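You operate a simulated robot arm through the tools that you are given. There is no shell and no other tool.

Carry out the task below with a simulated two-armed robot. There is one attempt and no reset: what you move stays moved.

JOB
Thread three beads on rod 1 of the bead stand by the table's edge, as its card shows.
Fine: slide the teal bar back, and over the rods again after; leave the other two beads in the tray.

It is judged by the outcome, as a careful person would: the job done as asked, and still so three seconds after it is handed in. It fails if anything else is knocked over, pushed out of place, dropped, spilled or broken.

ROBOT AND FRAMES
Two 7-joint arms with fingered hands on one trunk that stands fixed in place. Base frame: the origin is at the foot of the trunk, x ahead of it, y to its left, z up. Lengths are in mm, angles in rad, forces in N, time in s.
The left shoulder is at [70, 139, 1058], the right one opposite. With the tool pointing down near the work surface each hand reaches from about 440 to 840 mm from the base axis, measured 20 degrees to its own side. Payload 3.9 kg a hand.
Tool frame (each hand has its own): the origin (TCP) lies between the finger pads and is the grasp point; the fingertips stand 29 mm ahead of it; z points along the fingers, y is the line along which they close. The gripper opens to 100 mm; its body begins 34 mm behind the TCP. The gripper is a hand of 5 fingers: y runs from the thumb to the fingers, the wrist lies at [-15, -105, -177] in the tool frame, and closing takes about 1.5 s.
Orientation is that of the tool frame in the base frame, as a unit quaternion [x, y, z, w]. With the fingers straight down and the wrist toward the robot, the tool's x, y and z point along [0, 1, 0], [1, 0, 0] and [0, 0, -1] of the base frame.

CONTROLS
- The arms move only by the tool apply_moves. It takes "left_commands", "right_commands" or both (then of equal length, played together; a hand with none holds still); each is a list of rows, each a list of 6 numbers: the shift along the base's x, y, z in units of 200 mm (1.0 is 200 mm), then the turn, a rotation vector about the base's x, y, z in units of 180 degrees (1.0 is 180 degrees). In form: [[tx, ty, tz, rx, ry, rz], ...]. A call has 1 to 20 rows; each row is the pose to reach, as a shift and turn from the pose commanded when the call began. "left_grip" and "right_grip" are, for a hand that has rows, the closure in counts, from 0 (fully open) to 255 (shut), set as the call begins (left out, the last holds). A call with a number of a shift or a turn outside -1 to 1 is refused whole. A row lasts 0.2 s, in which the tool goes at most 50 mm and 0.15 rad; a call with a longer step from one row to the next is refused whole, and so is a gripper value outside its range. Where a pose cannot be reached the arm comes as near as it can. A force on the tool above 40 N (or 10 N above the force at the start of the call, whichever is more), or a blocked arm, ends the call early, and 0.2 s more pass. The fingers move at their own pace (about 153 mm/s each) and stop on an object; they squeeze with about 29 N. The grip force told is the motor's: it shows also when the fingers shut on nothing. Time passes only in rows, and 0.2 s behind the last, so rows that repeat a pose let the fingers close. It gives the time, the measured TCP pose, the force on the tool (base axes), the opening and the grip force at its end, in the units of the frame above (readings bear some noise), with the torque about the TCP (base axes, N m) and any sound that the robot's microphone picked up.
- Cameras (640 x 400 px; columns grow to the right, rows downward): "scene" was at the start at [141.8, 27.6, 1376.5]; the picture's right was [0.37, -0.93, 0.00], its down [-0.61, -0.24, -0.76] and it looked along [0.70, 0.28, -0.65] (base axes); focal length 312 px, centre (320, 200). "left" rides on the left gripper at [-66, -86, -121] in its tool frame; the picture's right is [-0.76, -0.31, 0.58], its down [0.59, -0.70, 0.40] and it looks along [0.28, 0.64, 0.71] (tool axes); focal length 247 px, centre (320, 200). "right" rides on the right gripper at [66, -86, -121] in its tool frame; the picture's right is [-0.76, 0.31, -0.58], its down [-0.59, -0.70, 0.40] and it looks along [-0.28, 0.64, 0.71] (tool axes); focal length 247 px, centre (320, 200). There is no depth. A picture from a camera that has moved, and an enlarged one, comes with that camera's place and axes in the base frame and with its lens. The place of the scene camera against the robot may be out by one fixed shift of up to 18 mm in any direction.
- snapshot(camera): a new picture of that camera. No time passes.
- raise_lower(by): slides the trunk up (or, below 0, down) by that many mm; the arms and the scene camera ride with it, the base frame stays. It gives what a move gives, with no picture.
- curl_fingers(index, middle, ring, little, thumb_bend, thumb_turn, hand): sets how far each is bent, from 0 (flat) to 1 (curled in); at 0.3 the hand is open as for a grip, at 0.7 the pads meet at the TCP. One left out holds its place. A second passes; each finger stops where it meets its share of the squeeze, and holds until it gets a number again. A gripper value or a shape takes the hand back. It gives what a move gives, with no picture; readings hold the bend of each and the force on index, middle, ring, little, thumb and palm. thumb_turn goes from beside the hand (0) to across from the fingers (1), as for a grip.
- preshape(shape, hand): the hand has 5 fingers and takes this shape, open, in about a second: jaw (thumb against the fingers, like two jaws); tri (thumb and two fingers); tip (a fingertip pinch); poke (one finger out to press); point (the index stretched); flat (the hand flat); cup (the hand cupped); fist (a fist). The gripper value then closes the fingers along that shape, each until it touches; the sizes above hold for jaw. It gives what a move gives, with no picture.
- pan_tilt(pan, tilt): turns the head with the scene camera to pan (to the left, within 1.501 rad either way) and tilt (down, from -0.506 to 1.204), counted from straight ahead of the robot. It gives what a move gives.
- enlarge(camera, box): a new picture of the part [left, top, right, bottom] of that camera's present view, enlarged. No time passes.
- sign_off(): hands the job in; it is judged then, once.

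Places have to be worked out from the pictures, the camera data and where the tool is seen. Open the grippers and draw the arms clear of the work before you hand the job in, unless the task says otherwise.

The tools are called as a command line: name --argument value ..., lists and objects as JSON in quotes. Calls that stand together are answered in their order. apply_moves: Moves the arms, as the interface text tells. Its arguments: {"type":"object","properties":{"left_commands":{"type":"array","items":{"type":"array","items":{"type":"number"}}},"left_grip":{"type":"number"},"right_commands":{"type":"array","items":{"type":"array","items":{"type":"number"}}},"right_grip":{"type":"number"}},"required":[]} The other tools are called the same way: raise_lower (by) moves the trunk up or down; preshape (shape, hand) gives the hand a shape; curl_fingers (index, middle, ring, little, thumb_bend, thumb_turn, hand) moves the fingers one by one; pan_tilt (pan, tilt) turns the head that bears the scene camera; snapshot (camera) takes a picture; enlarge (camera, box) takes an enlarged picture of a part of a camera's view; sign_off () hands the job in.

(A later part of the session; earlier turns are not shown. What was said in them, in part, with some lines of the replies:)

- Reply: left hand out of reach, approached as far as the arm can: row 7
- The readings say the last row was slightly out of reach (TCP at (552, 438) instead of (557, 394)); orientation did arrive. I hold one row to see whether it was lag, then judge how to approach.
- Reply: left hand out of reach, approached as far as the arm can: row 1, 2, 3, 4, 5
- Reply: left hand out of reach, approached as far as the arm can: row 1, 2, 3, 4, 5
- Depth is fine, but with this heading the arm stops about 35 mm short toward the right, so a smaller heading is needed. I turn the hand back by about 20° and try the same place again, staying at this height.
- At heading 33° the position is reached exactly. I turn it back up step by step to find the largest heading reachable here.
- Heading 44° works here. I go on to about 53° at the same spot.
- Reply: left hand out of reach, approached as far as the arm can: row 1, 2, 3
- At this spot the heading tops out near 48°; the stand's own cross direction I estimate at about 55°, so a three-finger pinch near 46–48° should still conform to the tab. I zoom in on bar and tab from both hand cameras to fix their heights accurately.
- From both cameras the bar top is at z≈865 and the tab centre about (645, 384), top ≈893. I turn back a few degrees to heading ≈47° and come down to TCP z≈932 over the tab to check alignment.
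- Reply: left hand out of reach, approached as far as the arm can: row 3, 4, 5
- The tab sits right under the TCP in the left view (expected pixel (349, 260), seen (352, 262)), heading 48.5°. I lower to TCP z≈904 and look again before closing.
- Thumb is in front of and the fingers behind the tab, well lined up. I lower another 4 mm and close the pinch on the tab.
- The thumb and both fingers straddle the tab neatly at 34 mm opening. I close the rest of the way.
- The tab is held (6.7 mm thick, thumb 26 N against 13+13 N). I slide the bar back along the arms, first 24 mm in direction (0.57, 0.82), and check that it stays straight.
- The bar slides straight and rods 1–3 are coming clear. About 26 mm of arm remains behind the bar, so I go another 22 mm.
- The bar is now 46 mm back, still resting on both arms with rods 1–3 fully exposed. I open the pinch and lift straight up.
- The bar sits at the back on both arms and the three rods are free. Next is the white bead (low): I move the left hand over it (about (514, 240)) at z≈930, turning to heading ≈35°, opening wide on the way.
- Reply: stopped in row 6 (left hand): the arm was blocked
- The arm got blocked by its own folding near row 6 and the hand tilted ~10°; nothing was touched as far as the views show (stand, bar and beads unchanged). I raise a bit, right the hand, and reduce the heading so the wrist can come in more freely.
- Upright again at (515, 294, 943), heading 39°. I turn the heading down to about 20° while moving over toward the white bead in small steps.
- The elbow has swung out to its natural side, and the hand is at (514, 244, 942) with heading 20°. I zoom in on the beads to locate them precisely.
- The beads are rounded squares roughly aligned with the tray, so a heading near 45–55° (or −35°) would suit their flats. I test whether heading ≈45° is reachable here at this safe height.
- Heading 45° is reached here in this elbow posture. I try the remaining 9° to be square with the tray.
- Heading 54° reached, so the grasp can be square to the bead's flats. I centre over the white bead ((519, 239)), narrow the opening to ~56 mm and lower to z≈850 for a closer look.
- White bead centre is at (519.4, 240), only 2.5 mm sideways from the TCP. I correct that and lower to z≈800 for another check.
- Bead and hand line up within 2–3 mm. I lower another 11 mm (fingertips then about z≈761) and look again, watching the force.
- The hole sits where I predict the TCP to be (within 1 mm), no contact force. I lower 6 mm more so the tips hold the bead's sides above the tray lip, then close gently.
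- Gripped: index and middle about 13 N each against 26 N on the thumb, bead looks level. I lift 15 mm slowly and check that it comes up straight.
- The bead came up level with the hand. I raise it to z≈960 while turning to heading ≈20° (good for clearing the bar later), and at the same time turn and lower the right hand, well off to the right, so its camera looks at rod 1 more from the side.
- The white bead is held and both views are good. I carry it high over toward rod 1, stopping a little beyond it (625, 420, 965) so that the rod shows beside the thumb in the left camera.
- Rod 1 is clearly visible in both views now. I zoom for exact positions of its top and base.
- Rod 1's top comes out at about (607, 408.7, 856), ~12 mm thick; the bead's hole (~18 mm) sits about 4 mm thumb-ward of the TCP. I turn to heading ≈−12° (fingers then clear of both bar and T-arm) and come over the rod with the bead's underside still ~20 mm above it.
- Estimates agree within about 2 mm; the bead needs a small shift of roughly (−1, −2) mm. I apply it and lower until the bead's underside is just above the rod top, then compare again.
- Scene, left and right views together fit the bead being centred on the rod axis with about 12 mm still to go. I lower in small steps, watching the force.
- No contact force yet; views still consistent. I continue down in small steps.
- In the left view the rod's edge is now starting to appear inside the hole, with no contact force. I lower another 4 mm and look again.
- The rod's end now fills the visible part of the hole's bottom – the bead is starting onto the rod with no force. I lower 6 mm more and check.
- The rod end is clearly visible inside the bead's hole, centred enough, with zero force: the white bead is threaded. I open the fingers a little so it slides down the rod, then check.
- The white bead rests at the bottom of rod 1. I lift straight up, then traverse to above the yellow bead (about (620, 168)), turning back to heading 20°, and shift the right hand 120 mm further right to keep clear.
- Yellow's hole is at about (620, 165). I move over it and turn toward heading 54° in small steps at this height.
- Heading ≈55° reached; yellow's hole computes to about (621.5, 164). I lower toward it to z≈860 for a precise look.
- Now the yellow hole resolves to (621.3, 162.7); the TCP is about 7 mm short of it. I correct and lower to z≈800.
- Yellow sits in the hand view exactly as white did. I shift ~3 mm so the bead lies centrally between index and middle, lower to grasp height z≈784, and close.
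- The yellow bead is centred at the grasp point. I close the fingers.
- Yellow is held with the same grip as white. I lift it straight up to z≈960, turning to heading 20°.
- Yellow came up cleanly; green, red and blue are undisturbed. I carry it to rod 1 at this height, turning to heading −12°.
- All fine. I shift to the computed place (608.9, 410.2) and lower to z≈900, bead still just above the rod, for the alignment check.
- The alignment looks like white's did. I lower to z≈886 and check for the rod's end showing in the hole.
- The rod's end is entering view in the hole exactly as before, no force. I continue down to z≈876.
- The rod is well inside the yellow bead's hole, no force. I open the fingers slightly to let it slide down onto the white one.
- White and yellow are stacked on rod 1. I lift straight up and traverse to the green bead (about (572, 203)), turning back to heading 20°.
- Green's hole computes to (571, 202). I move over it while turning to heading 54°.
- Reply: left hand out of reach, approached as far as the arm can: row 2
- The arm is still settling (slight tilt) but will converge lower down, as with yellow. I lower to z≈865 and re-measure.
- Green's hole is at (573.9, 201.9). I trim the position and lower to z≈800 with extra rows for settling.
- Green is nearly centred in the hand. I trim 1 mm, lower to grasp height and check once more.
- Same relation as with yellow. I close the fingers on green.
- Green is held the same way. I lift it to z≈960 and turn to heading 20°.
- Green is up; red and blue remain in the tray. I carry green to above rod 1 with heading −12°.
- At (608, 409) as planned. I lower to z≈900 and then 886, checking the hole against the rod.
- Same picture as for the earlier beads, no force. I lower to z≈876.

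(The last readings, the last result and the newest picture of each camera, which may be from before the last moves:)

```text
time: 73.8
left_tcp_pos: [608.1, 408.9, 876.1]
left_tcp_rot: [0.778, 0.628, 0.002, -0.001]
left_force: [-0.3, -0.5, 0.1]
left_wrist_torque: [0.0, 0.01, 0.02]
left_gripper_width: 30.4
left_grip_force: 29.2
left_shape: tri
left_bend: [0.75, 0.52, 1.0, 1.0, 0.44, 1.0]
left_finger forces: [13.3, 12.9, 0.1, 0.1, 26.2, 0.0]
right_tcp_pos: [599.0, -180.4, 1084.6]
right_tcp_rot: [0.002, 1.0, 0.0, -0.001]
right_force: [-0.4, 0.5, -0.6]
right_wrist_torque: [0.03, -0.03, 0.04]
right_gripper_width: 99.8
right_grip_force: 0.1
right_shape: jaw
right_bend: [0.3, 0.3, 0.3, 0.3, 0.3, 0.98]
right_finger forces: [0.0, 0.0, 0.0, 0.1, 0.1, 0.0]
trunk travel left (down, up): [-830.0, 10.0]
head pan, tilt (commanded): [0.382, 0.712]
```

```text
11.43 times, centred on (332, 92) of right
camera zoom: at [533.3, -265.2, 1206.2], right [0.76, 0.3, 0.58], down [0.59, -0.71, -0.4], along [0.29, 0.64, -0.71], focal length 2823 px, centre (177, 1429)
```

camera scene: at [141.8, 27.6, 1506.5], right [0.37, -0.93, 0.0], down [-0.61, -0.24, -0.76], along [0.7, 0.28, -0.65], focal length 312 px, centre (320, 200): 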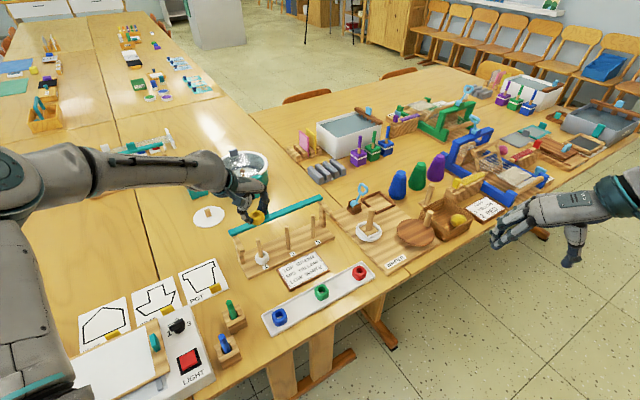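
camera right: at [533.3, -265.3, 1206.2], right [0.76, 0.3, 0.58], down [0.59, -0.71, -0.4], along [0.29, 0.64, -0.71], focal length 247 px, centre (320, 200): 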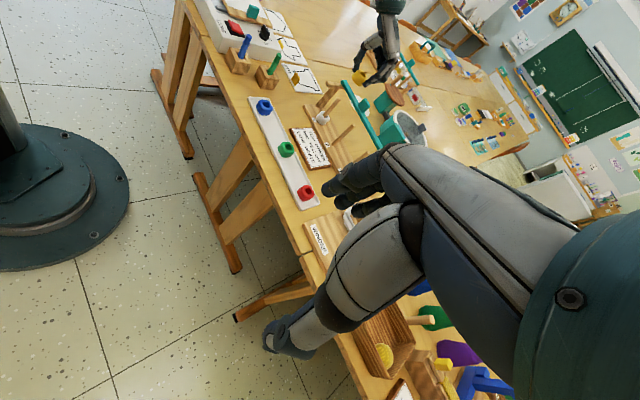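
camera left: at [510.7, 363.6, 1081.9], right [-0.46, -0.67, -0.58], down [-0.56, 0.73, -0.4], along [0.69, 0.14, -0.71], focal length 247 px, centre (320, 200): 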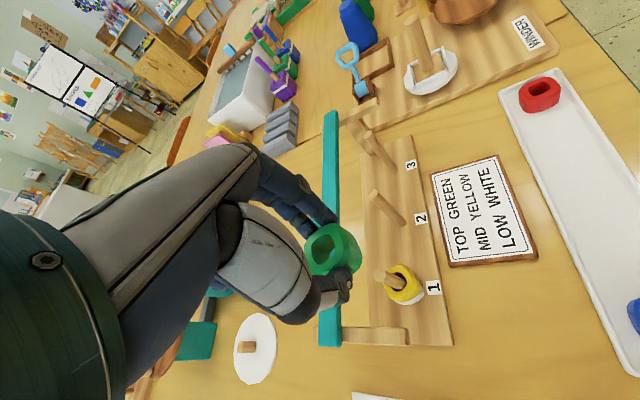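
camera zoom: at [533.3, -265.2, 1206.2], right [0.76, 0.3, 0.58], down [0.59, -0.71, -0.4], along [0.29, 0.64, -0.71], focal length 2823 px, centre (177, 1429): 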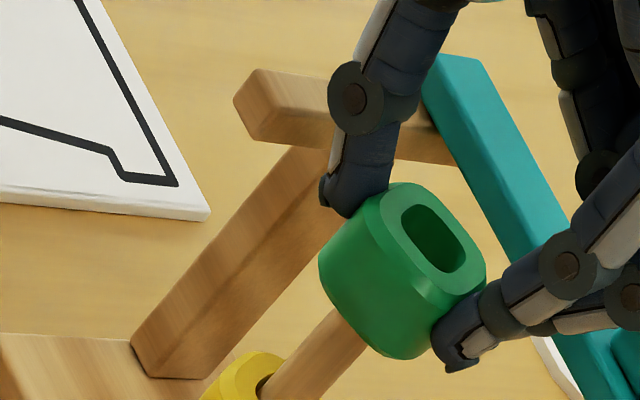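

The rod is inside the green bead's hole, no force. I release it to slide down on top of yellow.

apply_moves --left_commands '[[0, 0, 0, 0, 0, 0], [0, 0, 0, 0, 0, 0], [0, 0, 0, 0, 0, 0], [0, 0, 0, 0, 0, 0]]' --left_grip 150

apply_moves --left_commands '[[0, 0, 0.1, 0, 0, 0], [0, 0, 0.25, 0, 0, 0], [0, 0, 0.42, 0, 0, 0], [0, 0, 0.42, 0, 0, 0]]'

snapshot --camera "left"

enlarge --camera "right" --box '[290, 60, 370, 130]'

enlarge --camera "scene" --box '[235, 180, 335, 280]'

```text
time: 74.8
left_tcp_pos: [609.1, 408.0, 876.4]
left_tcp_rot: [0.778, 0.628, 0.002, 0.0]
left_force: [-0.1, -0.2, 0.4]
left_wrist_torque: [0.02, -0.02, 0.01]
left_gripper_width: 40.6
left_grip_force: 0.1
left_shape: tri
left_bend: [0.43, 0.47, 0.99, 1.0, 0.4, 1.0]
left_finger forces: [0.0, 0.0, 0.0, 0.0, 0.1, 0.1]
right_tcp_pos: [598.3, -180.0, 1086.2]
right_tcp_rot: [0.001, 1.0, 0.0, 0.0]
right_force: [0.5, -0.8, 0.5]
right_wrist_torque: [-0.01, 0.0, 0.0]
right_gripper_width: 99.9
right_grip_force: 0.0
right_shape: jaw
right_bend: [0.3, 0.3, 0.3, 0.3, 0.3, 0.98]
right_finger forces: [0.0, 0.0, 0.0, 0.0, 0.0, 0.0]
trunk travel left (down, up): [-830.0, 10.0]
head pan, tilt (commanded): [0.382, 0.712]
```

```text
time: 75.8
left_tcp_pos: [608.5, 410.5, 960.5]
left_tcp_rot: [0.778, 0.628, 0.001, 0.0]
left_force: [1.0, -0.2, 0.0]
left_wrist_torque: [0.02, -0.02, -0.01]
left_gripper_width: 41.1
left_grip_force: 0.0
left_shape: tri
left_bend: [0.43, 0.47, 0.99, 1.0, 0.4, 1.0]
left_finger forces: [0.0, 0.0, 0.0, 0.0, 0.0, 0.0]
right_tcp_pos: [598.6, -180.0, 1085.7]
right_tcp_rot: [0.001, 1.0, 0.0, 0.0]
right_force: [-0.4, -1.2, -1.0]
right_wrist_torque: [0.02, 0.01, 0.01]
right_gripper_width: 99.6
right_grip_force: 0.1
right_shape: jaw
right_bend: [0.3, 0.3, 0.3, 0.3, 0.3, 0.98]
right_finger forces: [0.0, 0.0, 0.0, 0.1, 0.0, 0.0]
trunk travel left (down, up): [-830.0, 10.0]
head pan, tilt (commanded): [0.382, 0.712]
```

```text
taken
camera left: at [511.1, 364.5, 1080.5], right [-0.46, -0.67, -0.58], down [-0.56, 0.73, -0.4], along [0.69, 0.14, -0.71], focal length 247 px, centre (320, 200)
```

left: 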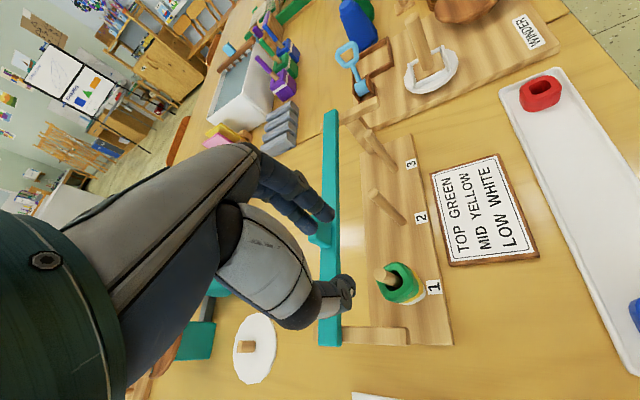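

```text
5.71 times, centred on (330, 95) of right
camera zoom: at [533.7, -264.9, 1206.1], right [0.76, 0.3, 0.58], down [0.59, -0.71, -0.4], along [0.29, 0.64, -0.71], focal length 1411 px, centre (263, 800)
```

zoom: 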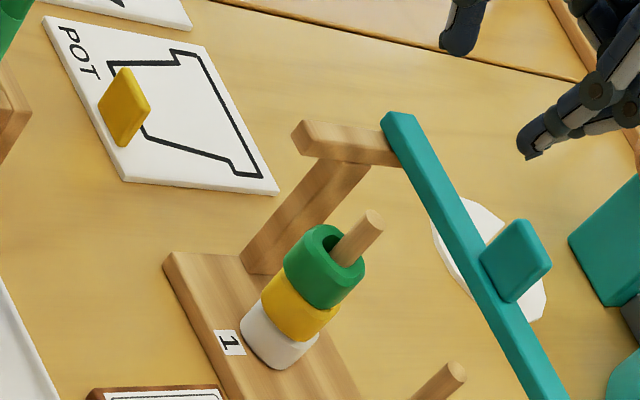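

```text
4.00 times, centred on (285, 230) of scene
camera zoom: at [142.3, 28.1, 1506.4], right [0.37, -0.93, 0.0], down [-0.61, -0.24, -0.76], along [0.7, 0.28, -0.65], focal length 1248 px, centre (460, 80)
```

zoom: 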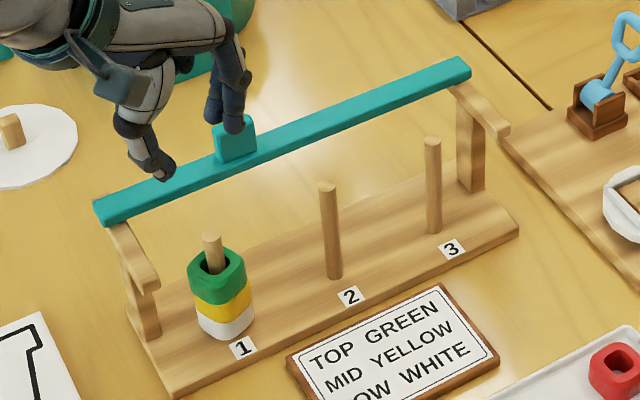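

All three beads are on rod 1 in the right order: green top, yellow middle, white low. Now the bar must go back over the rods: I move the left hand above the tab (about (671, 426)), turning to heading ≈48°, staying high.

apply_moves --left_commands '[[0.03, 0.01, 0.03, 0, 0, 0.04], [0.07, 0.02, 0.06, 0, 0, 0.08], [0.11, 0.03, 0.06, 0, 0, 0.12], [0.15, 0.04, 0.06, 0, 0, 0.16], [0.2, 0.05, 0.06, 0, 0, 0.2], [0.25, 0.06, 0.06, 0, 0, 0.24], [0.3, 0.07, 0.06, 0, 0, 0.28], [0.314, 0.078, 0.06, 0, 0, 0.32], [0.314, 0.078, 0.06, 0, 0, 0.337], [0.314, 0.078, 0.06, 0, 0, 0.337]]' --left_grip 120

snapshot --camera "left"

snapshot --camera "scene"

```text
time: 78.0
left_tcp_pos: [671.8, 424.6, 972.0]
left_tcp_rot: [0.354, 0.935, 0.001, -0.002]
left_force: [-0.3, -0.2, 0.1]
left_wrist_torque: [-0.01, 0.01, 0.0]
left_gripper_width: 52.7
left_grip_force: 0.1
left_shape: tri
left_bend: [0.4, 0.42, 0.99, 1.0, 0.31, 1.0]
left_finger forces: [0.1, 0.1, 0.0, 0.0, 0.1, 0.1]
right_tcp_pos: [599.1, -179.8, 1086.2]
right_tcp_rot: [0.002, 1.0, 0.0, 0.0]
right_force: [0.6, -0.4, -0.5]
right_wrist_torque: [0.01, -0.01, 0.0]
right_gripper_width: 100.1
right_grip_force: 0.0
right_shape: jaw
right_bend: [0.3, 0.3, 0.3, 0.3, 0.3, 0.98]
right_finger forces: [0.1, 0.1, 0.1, 0.1, 0.0, 0.0]
trunk travel left (down, up): [-830.0, 10.0]
head pan, tilt (commanded): [0.382, 0.712]
```

```text
taken
camera left: at [663.9, 317.5, 1093.1], right [0.36, -0.73, -0.58], down [-0.91, -0.14, -0.4], along [0.21, 0.67, -0.71], focal length 247 px, centre (320, 200)
```

left: 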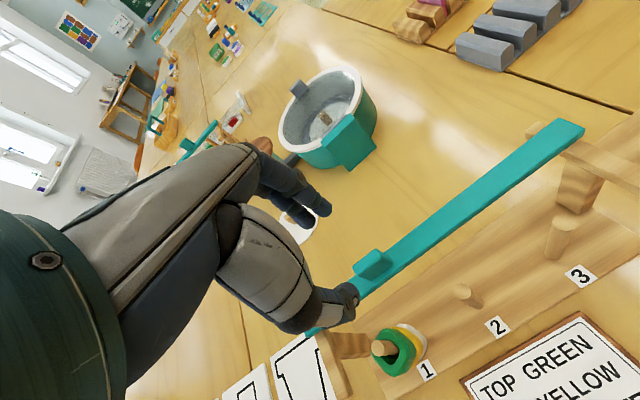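

```text
taken
camera scene: at [141.8, 27.7, 1506.5], right [0.37, -0.93, 0.0], down [-0.61, -0.24, -0.76], along [0.7, 0.28, -0.65], focal length 312 px, centre (320, 200)
```

scene: 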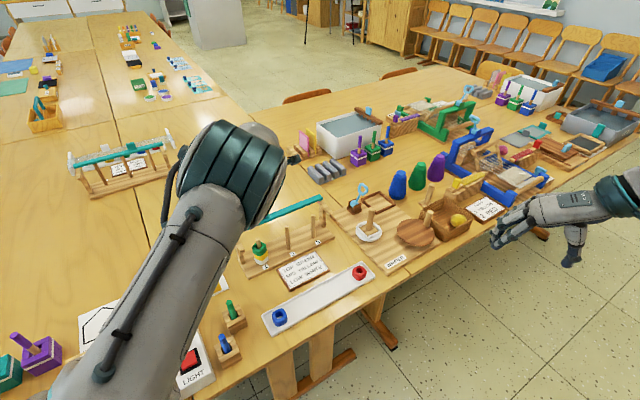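

The tab is right beneath the grasp point at heading 48.5°. I lower to z≈905 and look.

apply_moves --left_commands '[[0, 0, -0.1, 0, 0, 0], [0, 0, -0.22, 0, 0, 0], [0, 0, -0.3, 0, 0, 0], [0, 0, -0.335, 0, 0, 0], [0, 0, -0.335, 0, 0, 0]]'

enlarge --camera "left" --box '[220, 150, 440, 370]'

enlarge --camera "right" --box '[290, 60, 370, 130]'

```text
time: 79.2
left_tcp_pos: [671.2, 425.6, 905.2]
left_tcp_rot: [0.355, 0.935, 0.001, -0.002]
left_force: [0.6, 0.0, 1.1]
left_wrist_torque: [0.02, -0.03, -0.01]
left_gripper_width: 52.8
left_grip_force: 0.2
left_shape: tri
left_bend: [0.4, 0.42, 0.99, 1.0, 0.31, 1.0]
left_finger forces: [0.0, 0.1, 0.1, 0.0, 0.1, 0.0]
right_tcp_pos: [598.6, -180.3, 1085.2]
right_tcp_rot: [0.002, 1.0, 0.0, 0.0]
right_force: [-0.2, -0.7, -0.5]
right_wrist_torque: [0.03, -0.02, 0.0]
right_gripper_width: 99.9
right_grip_force: 0.0
right_shape: jaw
right_bend: [0.3, 0.3, 0.3, 0.3, 0.3, 0.98]
right_finger forces: [0.0, 0.0, 0.0, 0.0, 0.0, 0.1]
trunk travel left (down, up): [-830.0, 10.0]
head pan, tilt (commanded): [0.382, 0.712]
```

```text
1.82 times, centred on (330, 260) of left
camera zoom: at [663.8, 317.3, 1025.9], right [0.36, -0.73, -0.58], down [-0.91, -0.13, -0.4], along [0.21, 0.67, -0.71], focal length 449 px, centre (302, 91)
```

zoom: 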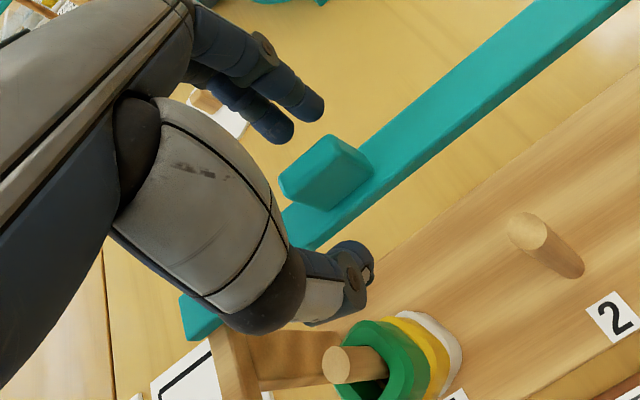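

```text
5.71 times, centred on (330, 95) of right
camera zoom: at [533.3, -265.3, 1206.2], right [0.76, 0.3, 0.58], down [0.59, -0.71, -0.4], along [0.29, 0.64, -0.71], focal length 1411 px, centre (263, 800)
```

zoom: 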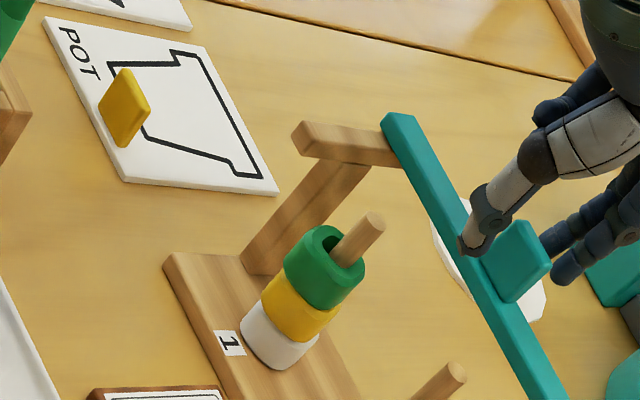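

The tab lies just as it did when I released it. I lower 5 mm and close the pinch on it.

apply_moves --left_commands '[[0.001, 0.004, -0.025, 0, 0, 0], [0.001, 0.004, -0.025, 0, 0, 0]]'

apply_moves --left_commands '[[0, 0, 0, 0, 0, 0], [0, 0, 0, 0, 0, 0], [0, 0, 0, 0, 0, 0], [0, 0, 0, 0, 0, 0], [0, 0, 0, 0, 0, 0], [0, 0, 0, 0, 0, 0], [0, 0, 0, 0, 0, 0]]' --left_grip 255

snapshot --camera "left"

enlarge --camera "right" --box '[290, 60, 370, 130]'

```text
time: 79.8
left_tcp_pos: [671.8, 424.4, 901.0]
left_tcp_rot: [0.354, 0.935, 0.002, -0.001]
left_force: [0.2, 0.0, -0.2]
left_wrist_torque: [0.02, -0.01, -0.01]
left_gripper_width: 52.8
left_grip_force: 0.1
left_shape: tri
left_bend: [0.4, 0.42, 0.99, 1.0, 0.31, 1.0]
left_finger forces: [0.0, 0.0, 0.1, 0.0, 0.0, 0.0]
right_tcp_pos: [597.9, -180.2, 1085.2]
right_tcp_rot: [0.002, 1.0, 0.0, -0.001]
right_force: [0.0, -1.1, -0.2]
right_wrist_torque: [0.01, -0.04, 0.02]
right_gripper_width: 99.9
right_grip_force: 0.0
right_shape: jaw
right_bend: [0.3, 0.3, 0.3, 0.3, 0.3, 0.98]
right_finger forces: [0.0, 0.0, 0.0, 0.0, 0.1, 0.0]
trunk travel left (down, up): [-830.0, 10.0]
head pan, tilt (commanded): [0.382, 0.712]
```

```text
time: 81.3
left_tcp_pos: [671.7, 426.1, 899.9]
left_tcp_rot: [0.355, 0.935, 0.002, -0.001]
left_force: [-0.3, -0.1, -2.6]
left_wrist_torque: [0.0, -0.03, 0.01]
left_gripper_width: 7.9
left_grip_force: 29.1
left_shape: tri
left_bend: [0.64, 0.64, 1.0, 1.0, 0.71, 1.0]
left_finger forces: [12.6, 12.7, 0.0, 0.0, 25.6, 0.0]
right_tcp_pos: [598.1, -181.7, 1086.1]
right_tcp_rot: [0.001, 1.0, 0.0, 0.001]
right_force: [0.6, 0.3, -0.4]
right_wrist_torque: [0.0, 0.0, 0.01]
right_gripper_width: 99.8
right_grip_force: 0.1
right_shape: jaw
right_bend: [0.3, 0.3, 0.3, 0.3, 0.3, 0.98]
right_finger forces: [0.0, 0.1, 0.0, 0.0, 0.0, 0.0]
trunk travel left (down, up): [-830.0, 10.0]
head pan, tilt (commanded): [0.382, 0.712]
```

```text
taken
camera left: at [664.2, 318.2, 1020.5], right [0.36, -0.73, -0.58], down [-0.91, -0.13, -0.4], along [0.21, 0.67, -0.71], focal length 247 px, centre (320, 200)
```

left: 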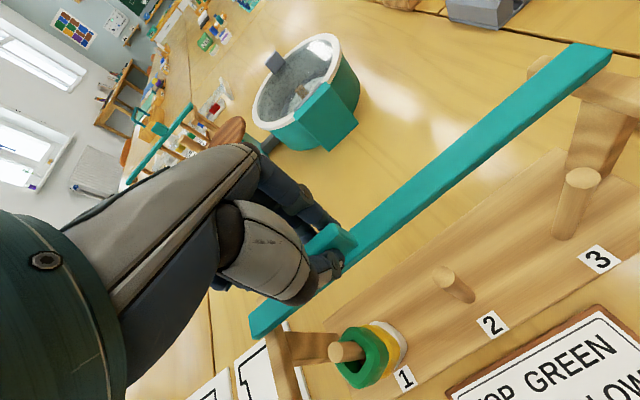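

```text
5.71 times, centred on (330, 95) of right
camera zoom: at [533.6, -265.1, 1206.1], right [0.76, 0.3, 0.58], down [0.59, -0.71, -0.4], along [0.29, 0.64, -0.71], focal length 1411 px, centre (263, 800)
```

zoom: 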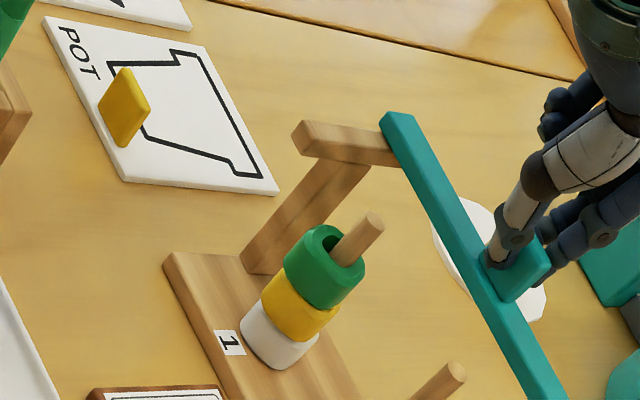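

The tab is gripped again without disturbing the bar. I slide the bar forward along the arms, first half way (23 mm), and check.

apply_moves --left_commands '[[-0.017, -0.024, 0, 0, 0, 0], [-0.034, -0.047, 0, 0, 0, 0], [-0.051, -0.07, 0, 0, 0, 0], [-0.069, -0.094, 0, 0, 0, 0], [-0.069, -0.094, 0, 0, 0, 0]]'

snapshot --camera "left"

enlarge --camera "right" --box '[290, 60, 370, 130]'

```text
time: 82.5
left_tcp_pos: [658.6, 407.1, 900.5]
left_tcp_rot: [0.355, 0.935, 0.002, -0.001]
left_force: [0.5, 0.1, -3.6]
left_wrist_torque: [-0.01, 0.0, 0.02]
left_gripper_width: 7.6
left_grip_force: 28.6
left_shape: tri
left_bend: [0.64, 0.64, 1.0, 1.0, 0.71, 1.0]
left_finger forces: [12.5, 12.9, 0.1, 0.0, 25.6, 0.1]
right_tcp_pos: [599.2, -179.8, 1085.4]
right_tcp_rot: [0.001, 1.0, 0.0, 0.001]
right_force: [1.2, -0.6, 0.6]
right_wrist_torque: [0.0, -0.01, -0.02]
right_gripper_width: 100.0
right_grip_force: 0.1
right_shape: jaw
right_bend: [0.3, 0.3, 0.3, 0.3, 0.3, 0.98]
right_finger forces: [0.0, 0.0, 0.1, 0.0, 0.0, 0.1]
trunk travel left (down, up): [-830.0, 10.0]
head pan, tilt (commanded): [0.382, 0.712]
```

```text
taken
camera left: at [650.5, 299.5, 1020.7], right [0.36, -0.73, -0.58], down [-0.91, -0.13, -0.4], along [0.21, 0.67, -0.71], focal length 247 px, centre (320, 200)
```

left: 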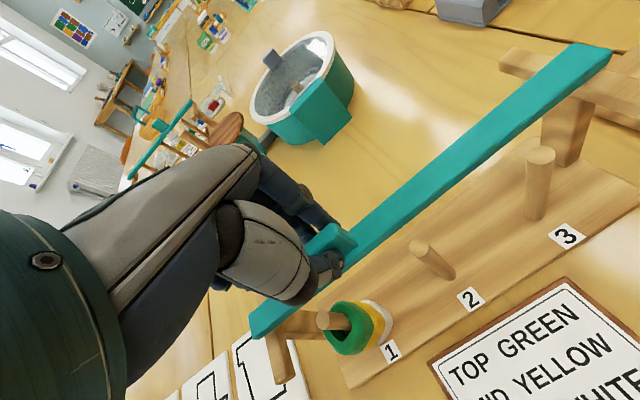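

```text
5.71 times, centred on (330, 95) of right
camera zoom: at [533.8, -264.8, 1206.1], right [0.76, 0.3, 0.58], down [0.59, -0.71, -0.4], along [0.29, 0.64, -0.71], focal length 1411 px, centre (263, 800)
```

zoom: 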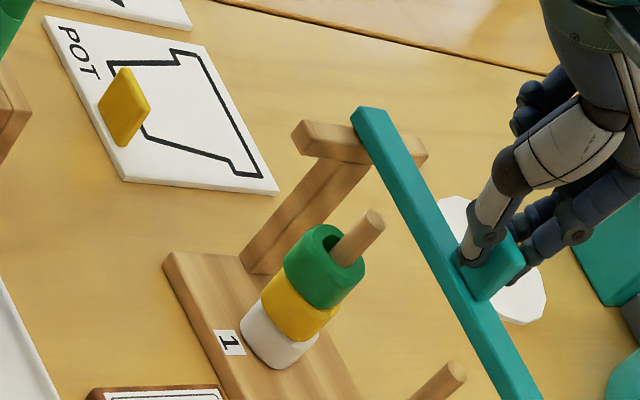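

Straight and smooth. I slide the remaining ~24 mm in small steps and check that the rods are covered.

apply_moves --left_commands '[[-0.017, -0.023, 0, 0, 0, 0], [-0.034, -0.047, 0, 0, 0, 0], [-0.051, -0.07, 0, 0, 0, 0], [-0.068, -0.093, 0, 0, 0, 0], [-0.068, -0.093, 0, 0, 0, 0]]'

snapshot --camera "left"

enlarge --camera "right" --box '[280, 60, 370, 150]'

enlarge --camera "scene" --box '[225, 180, 345, 290]'

```text
time: 83.8
left_tcp_pos: [642.1, 388.1, 900.4]
left_tcp_rot: [0.354, 0.935, 0.001, -0.002]
left_force: [0.8, -0.4, -4.0]
left_wrist_torque: [-0.04, 0.0, 0.01]
left_gripper_width: 7.7
left_grip_force: 28.9
left_shape: tri
left_bend: [0.64, 0.64, 1.0, 1.0, 0.71, 1.0]
left_finger forces: [12.5, 12.8, 0.0, 0.0, 25.6, 0.0]
right_tcp_pos: [600.8, -179.8, 1086.9]
right_tcp_rot: [0.002, 1.0, -0.001, 0.0]
right_force: [-0.4, 0.5, 0.4]
right_wrist_torque: [-0.02, 0.04, 0.01]
right_gripper_width: 99.7
right_grip_force: 0.1
right_shape: jaw
right_bend: [0.3, 0.3, 0.3, 0.3, 0.3, 0.98]
right_finger forces: [0.0, 0.0, 0.0, 0.0, 0.1, 0.0]
trunk travel left (down, up): [-830.0, 10.0]
head pan, tilt (commanded): [0.382, 0.712]
```

```text
taken
camera left: at [636.8, 280.8, 1020.7], right [0.36, -0.73, -0.58], down [-0.91, -0.13, -0.4], along [0.21, 0.67, -0.71], focal length 247 px, centre (320, 200)
```

left: 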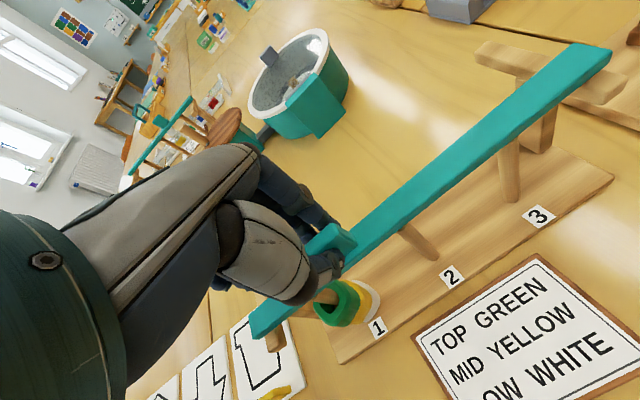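

```text
4.44 times, centred on (325, 105) of right
camera zoom: at [534.0, -265.0, 1206.0], right [0.76, 0.3, 0.58], down [0.59, -0.71, -0.4], along [0.29, 0.64, -0.71], focal length 1098 px, centre (298, 622)
```

zoom: 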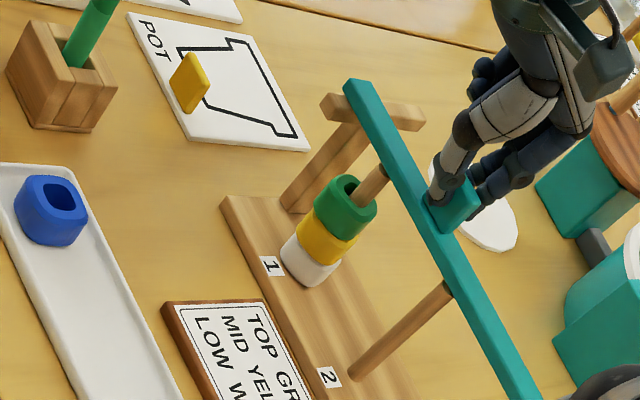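

```text
3.64 times, centred on (285, 235) of scene
camera zoom: at [142.6, 28.0, 1506.4], right [0.37, -0.93, 0.0], down [-0.61, -0.24, -0.76], along [0.7, 0.28, -0.65], focal length 1135 px, centre (447, 73)
```

zoom: 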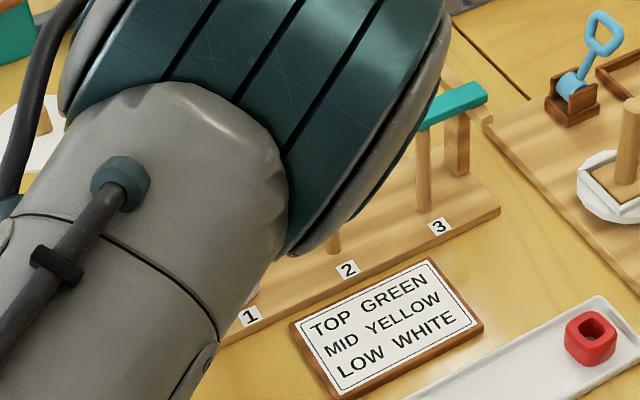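

The bar seems back over the rods. I zoom on both ends to compare its place on the arms with the starting state before letting go.

enlarge --camera "right" --box '[318, 68, 350, 100]'

enlarge --camera "left" --box '[460, 20, 640, 160]'

enlarge --camera "left" --box '[230, 230, 420, 370]'

```text
12.50 times, centred on (334, 84) of right
camera zoom: at [534.0, -265.0, 1206.0], right [0.76, 0.3, 0.58], down [0.59, -0.71, -0.4], along [0.29, 0.64, -0.71], focal length 3087 px, centre (145, 1650)
```

zoom: 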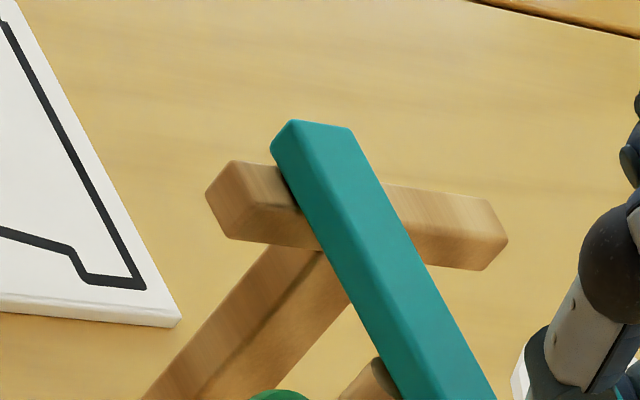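

```text
2.86 times, centred on (550, 90) of left
camera zoom: at [636.8, 280.8, 1020.7], right [0.36, -0.73, -0.58], down [-0.91, -0.13, -0.4], along [0.21, 0.67, -0.71], focal length 706 px, centre (-337, 514)
```

zoom: 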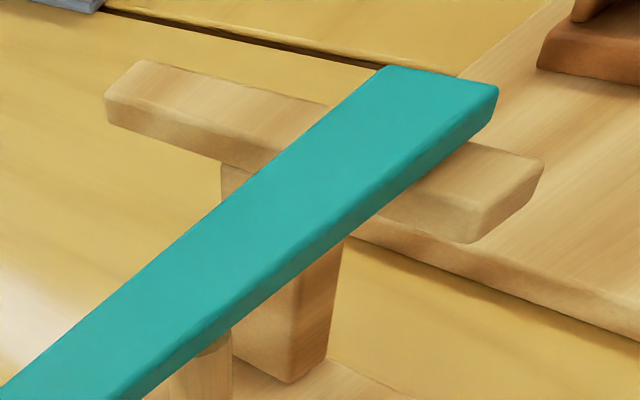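

```text
2.86 times, centred on (325, 300) of left
camera zoom: at [636.8, 280.8, 1020.7], right [0.36, -0.73, -0.58], down [-0.91, -0.13, -0.4], along [0.21, 0.67, -0.71], focal length 706 px, centre (306, -86)
```

zoom: 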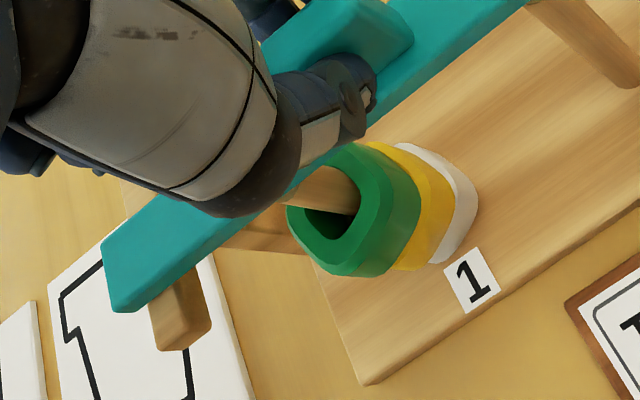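

Measured against rods and arm ends, the bar is still about 3–4 mm behind its original place. I nudge it forward that much.

apply_moves --left_commands '[[-0.005, -0.007, 0, 0, 0, 0], [-0.0105, -0.0145, 0, 0, 0, 0], [-0.0105, -0.0145, 0, 0, 0, 0]]'

enlarge --camera "right" --box '[318, 68, 350, 100]'

enlarge --camera "left" --box '[460, 20, 640, 160]'

```text
time: 84.5
left_tcp_pos: [641.5, 386.2, 901.0]
left_tcp_rot: [0.354, 0.935, 0.001, -0.001]
left_force: [0.1, -0.1, -4.5]
left_wrist_torque: [0.0, -0.03, 0.0]
left_gripper_width: 7.6
left_grip_force: 28.6
left_shape: tri
left_bend: [0.64, 0.64, 1.0, 1.0, 0.71, 1.0]
left_finger forces: [12.6, 12.9, 0.1, 0.0, 25.3, 0.0]
right_tcp_pos: [599.8, -179.9, 1084.5]
right_tcp_rot: [0.001, 1.0, -0.001, 0.0]
right_force: [-0.3, 0.9, 0.5]
right_wrist_torque: [0.02, 0.0, 0.0]
right_gripper_width: 99.7
right_grip_force: 0.1
right_shape: jaw
right_bend: [0.3, 0.3, 0.3, 0.3, 0.3, 0.98]
right_finger forces: [0.0, 0.0, 0.0, 0.0, 0.0, 0.0]
trunk travel left (down, up): [-830.0, 10.0]
head pan, tilt (commanded): [0.382, 0.712]
```

```text
12.50 times, centred on (334, 84) of right
camera zoom: at [534.0, -265.0, 1206.0], right [0.76, 0.3, 0.58], down [0.59, -0.71, -0.4], along [0.29, 0.64, -0.71], focal length 3087 px, centre (145, 1650)
```

zoom: 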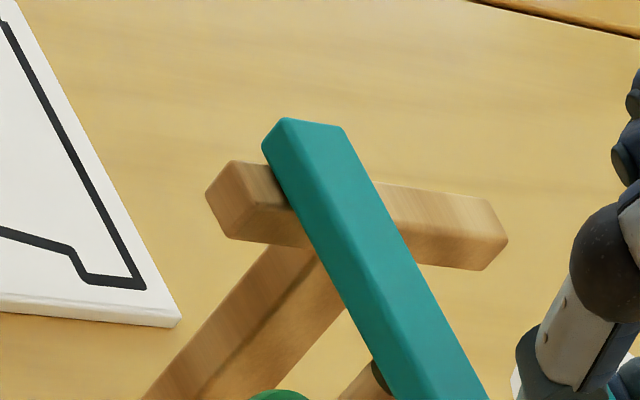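

```text
2.86 times, centred on (550, 90) of left
camera zoom: at [635.1, 278.3, 1020.7], right [0.36, -0.73, -0.58], down [-0.91, -0.13, -0.4], along [0.21, 0.67, -0.71], focal length 706 px, centre (-337, 514)
```

zoom: 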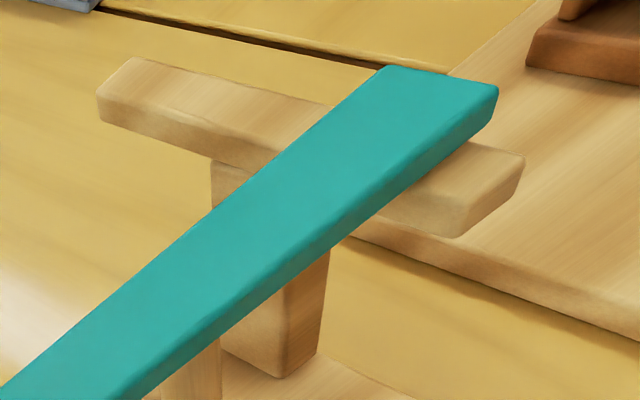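

The bar centre is now within about 1 mm of the rod line. The −4.5 N reading hints I'm carrying some of its weight, so I ease down 1 mm before opening.

apply_moves --left_commands '[[0, 0, -0.003, 0, 0, 0], [0, 0, -0.006, 0, 0, 0], [0, 0, -0.006, 0, 0, 0]]'

```text
time: 85.3
left_tcp_pos: [641.6, 385.4, 900.3]
left_tcp_rot: [0.356, 0.935, 0.002, 0.0]
left_force: [1.0, -0.2, 0.5]
left_wrist_torque: [-0.01, -0.01, 0.03]
left_gripper_width: 7.7
left_grip_force: 28.9
left_shape: tri
left_bend: [0.64, 0.64, 1.0, 1.0, 0.71, 1.0]
left_finger forces: [12.9, 13.4, 0.0, 0.1, 26.0, 0.0]
right_tcp_pos: [598.1, -181.5, 1086.0]
right_tcp_rot: [0.001, 1.0, 0.001, 0.0]
right_force: [0.3, -0.3, -0.2]
right_wrist_torque: [0.01, -0.01, 0.01]
right_gripper_width: 99.6
right_grip_force: 0.0
right_shape: jaw
right_bend: [0.3, 0.3, 0.3, 0.3, 0.3, 0.98]
right_finger forces: [0.0, 0.0, 0.0, 0.0, 0.1, 0.0]
trunk travel left (down, up): [-830.0, 10.0]
head pan, tilt (commanded): [0.382, 0.712]
```

The vertical force is now about zero, so the bar rests on its arms. I open the pinch in place, then lift straight up.

apply_moves --left_commands '[[0, 0, 0, 0, 0, 0], [0, 0, 0, 0, 0, 0], [0, 0, 0, 0, 0, 0], [0, 0, 0, 0, 0, 0], [0, 0, 0.08, 0, 0, 0], [0, 0, 0.2, 0, 0, 0], [0, 0, 0.38, 0, 0, 0], [0, 0, 0.5, 0, 0, 0], [0, 0, 0.5, 0, 0, 0]]' --left_grip 150

snapshot --camera "left"

enlarge --camera "right" --box '[290, 60, 380, 150]'

snapshot --camera "scene"

```text
time: 87.3
left_tcp_pos: [642.7, 385.5, 998.1]
left_tcp_rot: [0.355, 0.935, 0.002, -0.001]
left_force: [-0.4, 0.0, -0.1]
left_wrist_torque: [0.01, 0.01, -0.03]
left_gripper_width: 40.9
left_grip_force: 0.1
left_shape: tri
left_bend: [0.43, 0.47, 0.99, 1.0, 0.41, 1.0]
left_finger forces: [0.1, 0.0, 0.1, 0.0, 0.0, 0.1]
right_tcp_pos: [599.8, -181.0, 1084.5]
right_tcp_rot: [0.001, 1.0, 0.0, 0.001]
right_force: [-0.2, -1.0, 0.3]
right_wrist_torque: [0.0, 0.0, 0.01]
right_gripper_width: 99.7
right_grip_force: 0.2
right_shape: jaw
right_bend: [0.3, 0.3, 0.3, 0.3, 0.3, 0.98]
right_finger forces: [0.1, 0.0, 0.1, 0.1, 0.0, 0.0]
trunk travel left (down, up): [-830.0, 10.0]
head pan, tilt (commanded): [0.382, 0.712]
```

```text
taken
camera left: at [634.8, 278.7, 1119.4], right [0.36, -0.73, -0.58], down [-0.91, -0.13, -0.4], along [0.21, 0.67, -0.71], focal length 247 px, centre (320, 200)
```

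left: 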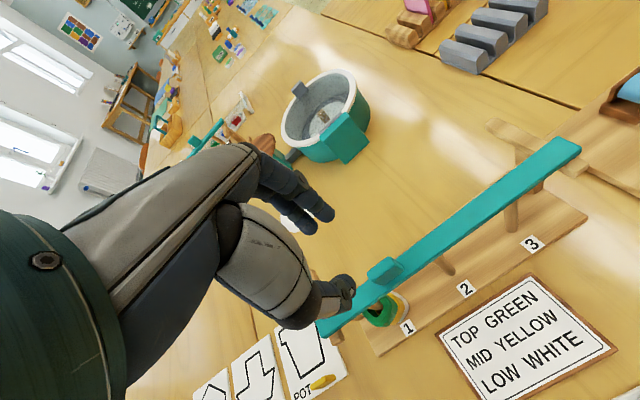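

```text
4.44 times, centred on (335, 105) of right
camera zoom: at [533.8, -265.1, 1206.0], right [0.76, 0.3, 0.58], down [0.59, -0.71, -0.4], along [0.29, 0.64, -0.71], focal length 1098 px, centre (253, 622)
```

zoom: 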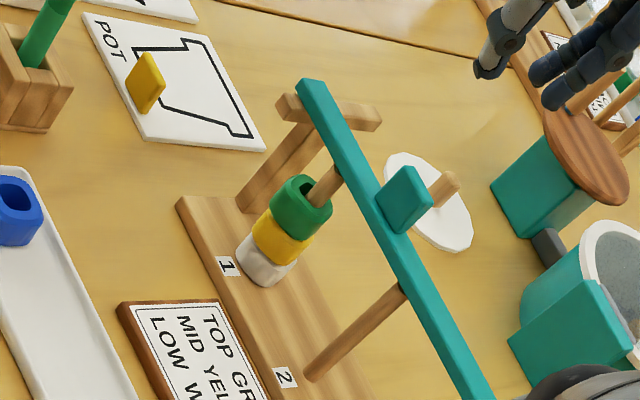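

```text
taken
camera scene: at [142.4, 27.8, 1506.4], right [0.37, -0.93, 0.0], down [-0.61, -0.24, -0.76], along [0.7, 0.28, -0.65], focal length 312 px, centre (320, 200)
```

scene: 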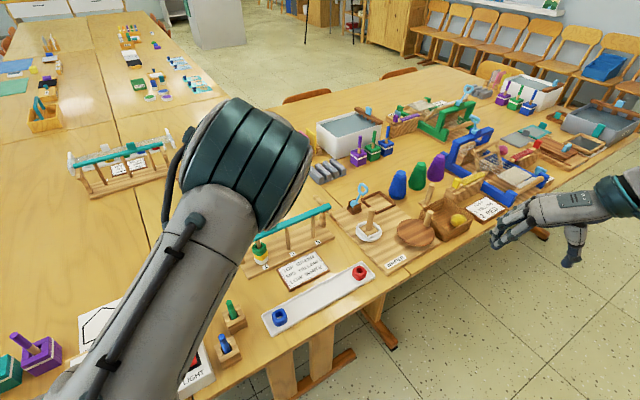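

The bar lies over the rods with the stack beneath it. I withdraw the left hand up and away toward its starting place, opening it.

apply_moves --left_commands '[[0, 0, 0.2, 0, 0, 0], [-0.05, 0.02, 0.4, 0, 0, -0.02], [-0.15, 0.06, 0.5, 0, 0, -0.04], [-0.3, 0.12, 0.55, 0, 0, -0.06], [-0.45, 0.18, 0.6, 0, 0, -0.08], [-0.6, 0.24, 0.6, 0, 0, -0.1], [-0.75, 0.3, 0.6, 0, 0, -0.122], [-0.75, 0.3, 0.6, 0, 0, -0.122]]' --left_grip 0

apply_moves --left_commands '[[-0.15, 0.05, 0, 0, 0, 0], [-0.3, 0.1, 0, 0, 0, 0], [-0.45, 0.15, 0, 0, 0, 0], [-0.6, 0.18, 0, 0, 0, 0], [-0.66, 0.19, 0, 0, 0, 0], [-0.66, 0.19, 0, 0, 0, 0]]' --right_commands '[[0, 0.1, 0, 0, 0, -0.04], [0, 0.25, 0.05, 0, 0, -0.08], [0, 0.4, 0.1, 0, 0, -0.12], [0, 0.55, 0.15, 0, 0, -0.16], [0, 0.7, 0.2, 0, 0, -0.2], [0, 0.75, 0.25, 0, 0, -0.24]]'

snapshot --camera "scene"

```text
time: 89.2
left_tcp_pos: [493.5, 445.1, 1119.8]
left_tcp_rot: [0.526, 0.85, 0.002, -0.001]
left_force: [-0.8, 0.1, 0.6]
left_wrist_torque: [-0.01, -0.01, -0.02]
left_gripper_width: 99.8
left_grip_force: 0.0
left_shape: tri
left_bend: [0.3, 0.3, 0.99, 0.99, 0.3, 0.98]
left_finger forces: [0.0, 0.0, 0.0, 0.0, 0.1, 0.0]
right_tcp_pos: [598.8, -181.7, 1085.4]
right_tcp_rot: [0.002, 1.0, 0.0, -0.001]
right_force: [0.7, -0.9, -0.4]
right_wrist_torque: [0.02, 0.0, 0.0]
right_gripper_width: 99.7
right_grip_force: 0.1
right_shape: jaw
right_bend: [0.3, 0.3, 0.3, 0.3, 0.3, 0.98]
right_finger forces: [0.0, 0.1, 0.1, 0.0, 0.0, 0.1]
trunk travel left (down, up): [-830.0, 10.0]
head pan, tilt (commanded): [0.382, 0.712]
```

```text
time: 90.5
left_tcp_pos: [359.4, 484.8, 1119.9]
left_tcp_rot: [0.526, 0.851, 0.0, 0.0]
left_force: [-0.1, -0.2, 0.8]
left_wrist_torque: [0.05, -0.03, -0.02]
left_gripper_width: 99.8
left_grip_force: 0.0
left_shape: tri
left_bend: [0.3, 0.3, 0.99, 0.99, 0.3, 0.98]
left_finger forces: [0.1, 0.1, 0.1, 0.0, 0.1, 0.1]
right_tcp_pos: [598.8, -28.6, 1137.1]
right_tcp_rot: [0.371, 0.929, 0.0, 0.002]
right_force: [0.5, 1.1, -0.5]
right_wrist_torque: [0.0, -0.01, -0.01]
right_gripper_width: 99.8
right_grip_force: 0.2
right_shape: jaw
right_bend: [0.3, 0.3, 0.3, 0.3, 0.3, 0.98]
right_finger forces: [0.1, 0.0, 0.0, 0.1, 0.1, 0.0]
trunk travel left (down, up): [-830.0, 10.0]
head pan, tilt (commanded): [0.382, 0.712]
```

```text
taken
camera scene: at [141.0, 28.6, 1506.5], right [0.37, -0.93, 0.0], down [-0.61, -0.24, -0.76], along [0.7, 0.28, -0.65], focal length 312 px, centre (320, 200)
```

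scene: 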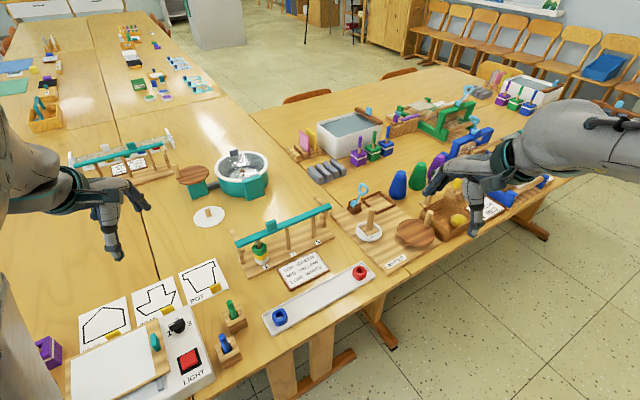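

Both arms are clear. I bring the right hand to its starting pose so I can compare bar and stand with the first pictures from identical viewpoints.

apply_moves --right_commands '[[0, 0.05, 0.02, 0, 0, -0.03], [0, 0.1, 0.04, 0, 0, -0.06], [0, 0.155, 0.05, 0, 0, -0.0945], [0, 0.155, 0.05, 0, 0, -0.0945]]'

enlarge --camera "right" --box '[0, 20, 260, 260]'

enlarge --camera "left" --box '[390, 0, 640, 260]'

enlarge --camera "right" --box '[0, 20, 130, 101]'

enlarge --camera "left" --box '[390, 110, 520, 210]'

enlarge --camera "left" --box '[450, 0, 560, 80]'

```text
time: 91.5
left_tcp_pos: [360.9, 484.9, 1119.5]
left_tcp_rot: [0.526, 0.851, 0.001, 0.0]
left_force: [0.5, 0.1, 0.4]
left_wrist_torque: [-0.01, -0.04, -0.03]
left_gripper_width: 100.0
left_grip_force: 0.0
left_shape: tri
left_bend: [0.3, 0.3, 0.99, 0.99, 0.3, 0.98]
left_finger forces: [0.1, 0.0, 0.0, 0.1, 0.0, 0.0]
right_tcp_pos: [599.5, 2.0, 1144.5]
right_tcp_rot: [0.504, 0.864, 0.0, 0.0]
right_force: [0.5, -0.6, -0.3]
right_wrist_torque: [0.0, 0.02, 0.01]
right_gripper_width: 99.7
right_grip_force: 0.0
right_shape: jaw
right_bend: [0.3, 0.3, 0.3, 0.3, 0.3, 0.98]
right_finger forces: [0.0, 0.1, 0.0, 0.0, 0.0, 0.0]
trunk travel left (down, up): [-830.0, 10.0]
head pan, tilt (commanded): [0.382, 0.712]
```

```text
1.67 times, centred on (130, 140) of right
camera zoom: at [492.4, 16.7, 1266.3], right [0.64, -0.51, 0.58], down [-0.32, -0.86, -0.4], along [0.7, 0.07, -0.71], focal length 412 px, centre (637, 300)
```

zoom: 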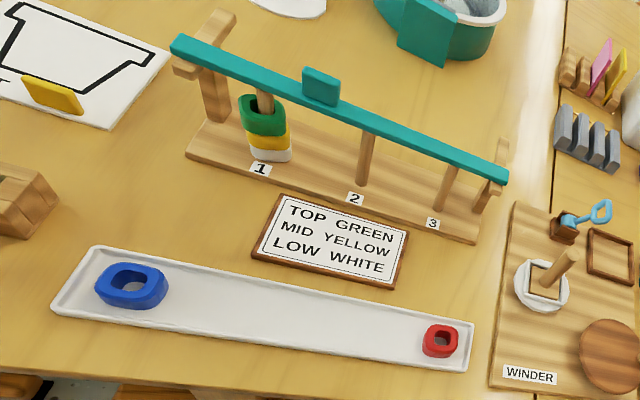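

```text
1.54 times, centred on (515, 130) of left
camera zoom: at [313.4, 386.7, 1239.4], right [0.06, -0.81, -0.58], down [-0.89, 0.21, -0.4], along [0.45, 0.54, -0.71], focal length 380 px, centre (20, 308)
```

zoom: 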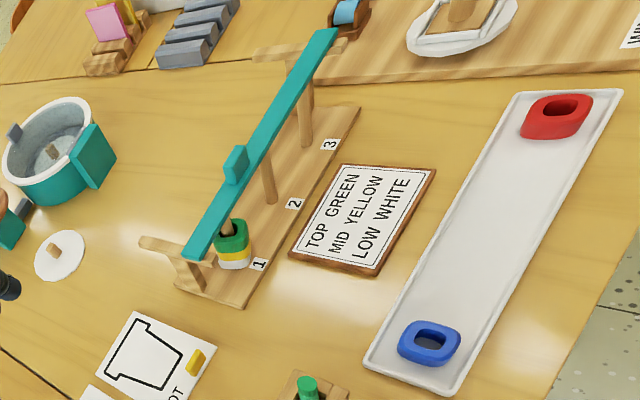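

```text
4.92 times, centred on (65, 60) of right
camera zoom: at [492.4, 16.7, 1266.3], right [0.64, -0.51, 0.58], down [-0.32, -0.86, -0.4], along [0.7, 0.07, -0.71], focal length 1216 px, centre (1575, 887)
```

zoom: 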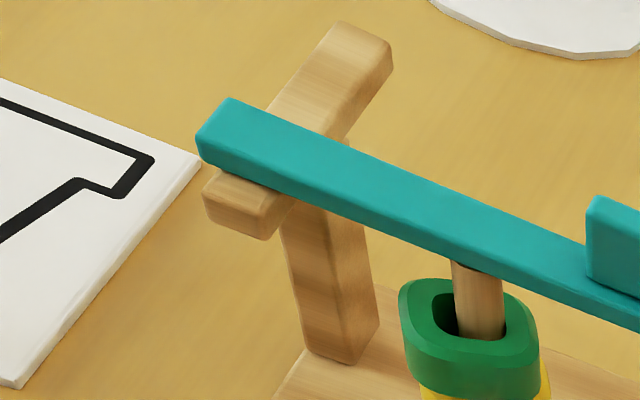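

```text
4.00 times, centred on (455, 160) of left
camera zoom: at [313.4, 386.7, 1239.4], right [0.06, -0.81, -0.58], down [-0.89, 0.21, -0.4], along [0.45, 0.54, -0.71], focal length 988 px, centre (-220, 360)
```

zoom: 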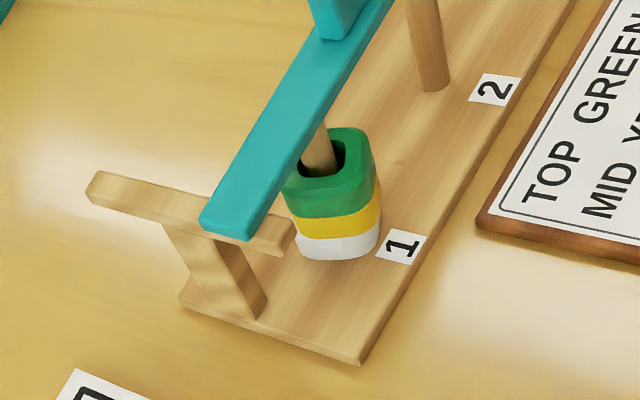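

```text
5.00 times, centred on (505, 40) of left
camera zoom: at [313.4, 386.7, 1239.4], right [0.06, -0.81, -0.58], down [-0.89, 0.21, -0.4], along [0.45, 0.54, -0.71], focal length 1235 px, centre (-605, 1000)
```

zoom: 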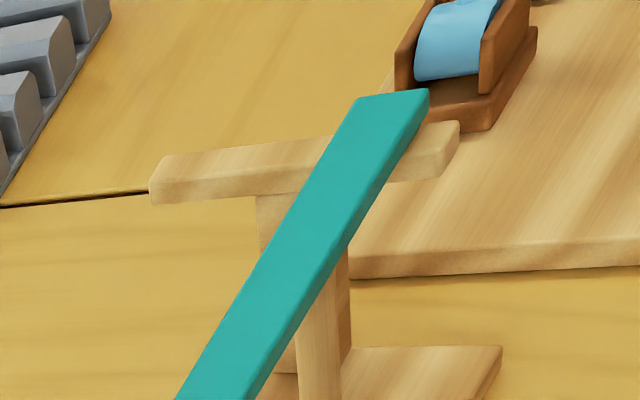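

From nearly identical viewpoints the bar sits within about 2 mm of its original place on both arms. The stack on rod 1 reads green–yellow–white from top to bottom, and red and blue lie untouched in the tray. Both grippers are open and clear, so I take one last overview.

preshape --hand "left" --shape "jaw"

enlarge --camera "scene" --box '[180, 150, 440, 350]'

```text
time: 92.5
left_tcp_pos: [359.6, 483.6, 1119.0]
left_tcp_rot: [0.526, 0.851, 0.001, -0.001]
left_force: [0.2, 1.0, 0.0]
left_wrist_torque: [0.0, 0.03, -0.01]
left_gripper_width: 99.7
left_grip_force: 0.1
left_shape: jaw
left_bend: [0.3, 0.3, 0.3, 0.3, 0.3, 0.98]
left_finger forces: [0.1, 0.1, 0.0, 0.0, 0.1, 0.1]
right_tcp_pos: [599.4, 0.9, 1145.7]
right_tcp_rot: [0.503, 0.864, -0.001, 0.0]
right_force: [-0.5, -0.2, 0.7]
right_wrist_torque: [-0.02, -0.02, -0.02]
right_gripper_width: 99.8
right_grip_force: 0.0
right_shape: jaw
right_bend: [0.3, 0.3, 0.3, 0.3, 0.3, 0.98]
right_finger forces: [0.1, 0.1, 0.0, 0.0, 0.0, 0.0]
trunk travel left (down, up): [-830.0, 10.0]
head pan, tilt (commanded): [0.382, 0.712]
```

```text
2.00 times, centred on (310, 250) of scene
camera zoom: at [141.8, 27.7, 1506.5], right [0.37, -0.93, 0.0], down [-0.61, -0.24, -0.76], along [0.7, 0.28, -0.65], focal length 624 px, centre (340, 100)
```

zoom: 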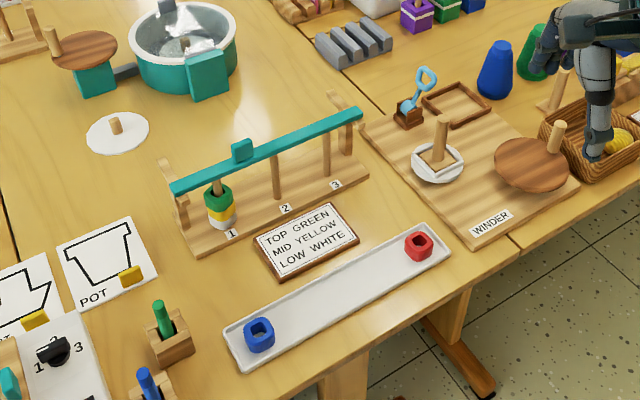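

The overview shows rod 1 with green over yellow over white, the teal bar back over the rods, and red and blue still in the tray. Nothing else has moved, so I hand in the job.

sign_off

```text
The job is handed in.
```

The job is done and handed in. Rod 1 now holds the three beads as the card shows: green on top, yellow in the middle, white at the bottom.

- **Teal bar:** I slid it back to free the rods, then forward over them again. It sits within about 2 mm of where it started, by my measurement from the pictures.
- **Threading:** each bead was released with the rod already through its hole, so it slid down the rod and settled.
- **Other beads:** red and blue are still in the tray.
- **Surroundings:** in the final pictures nothing else had moved or been knocked over. The left arm was stopped once by its own folding on the way to the white bead. The pictures taken afterwards showed the stand, bar and beads unchanged.
- **Robot:** both hands are open and clear of the work. The trunk is still raised 130 mm from its starting height.
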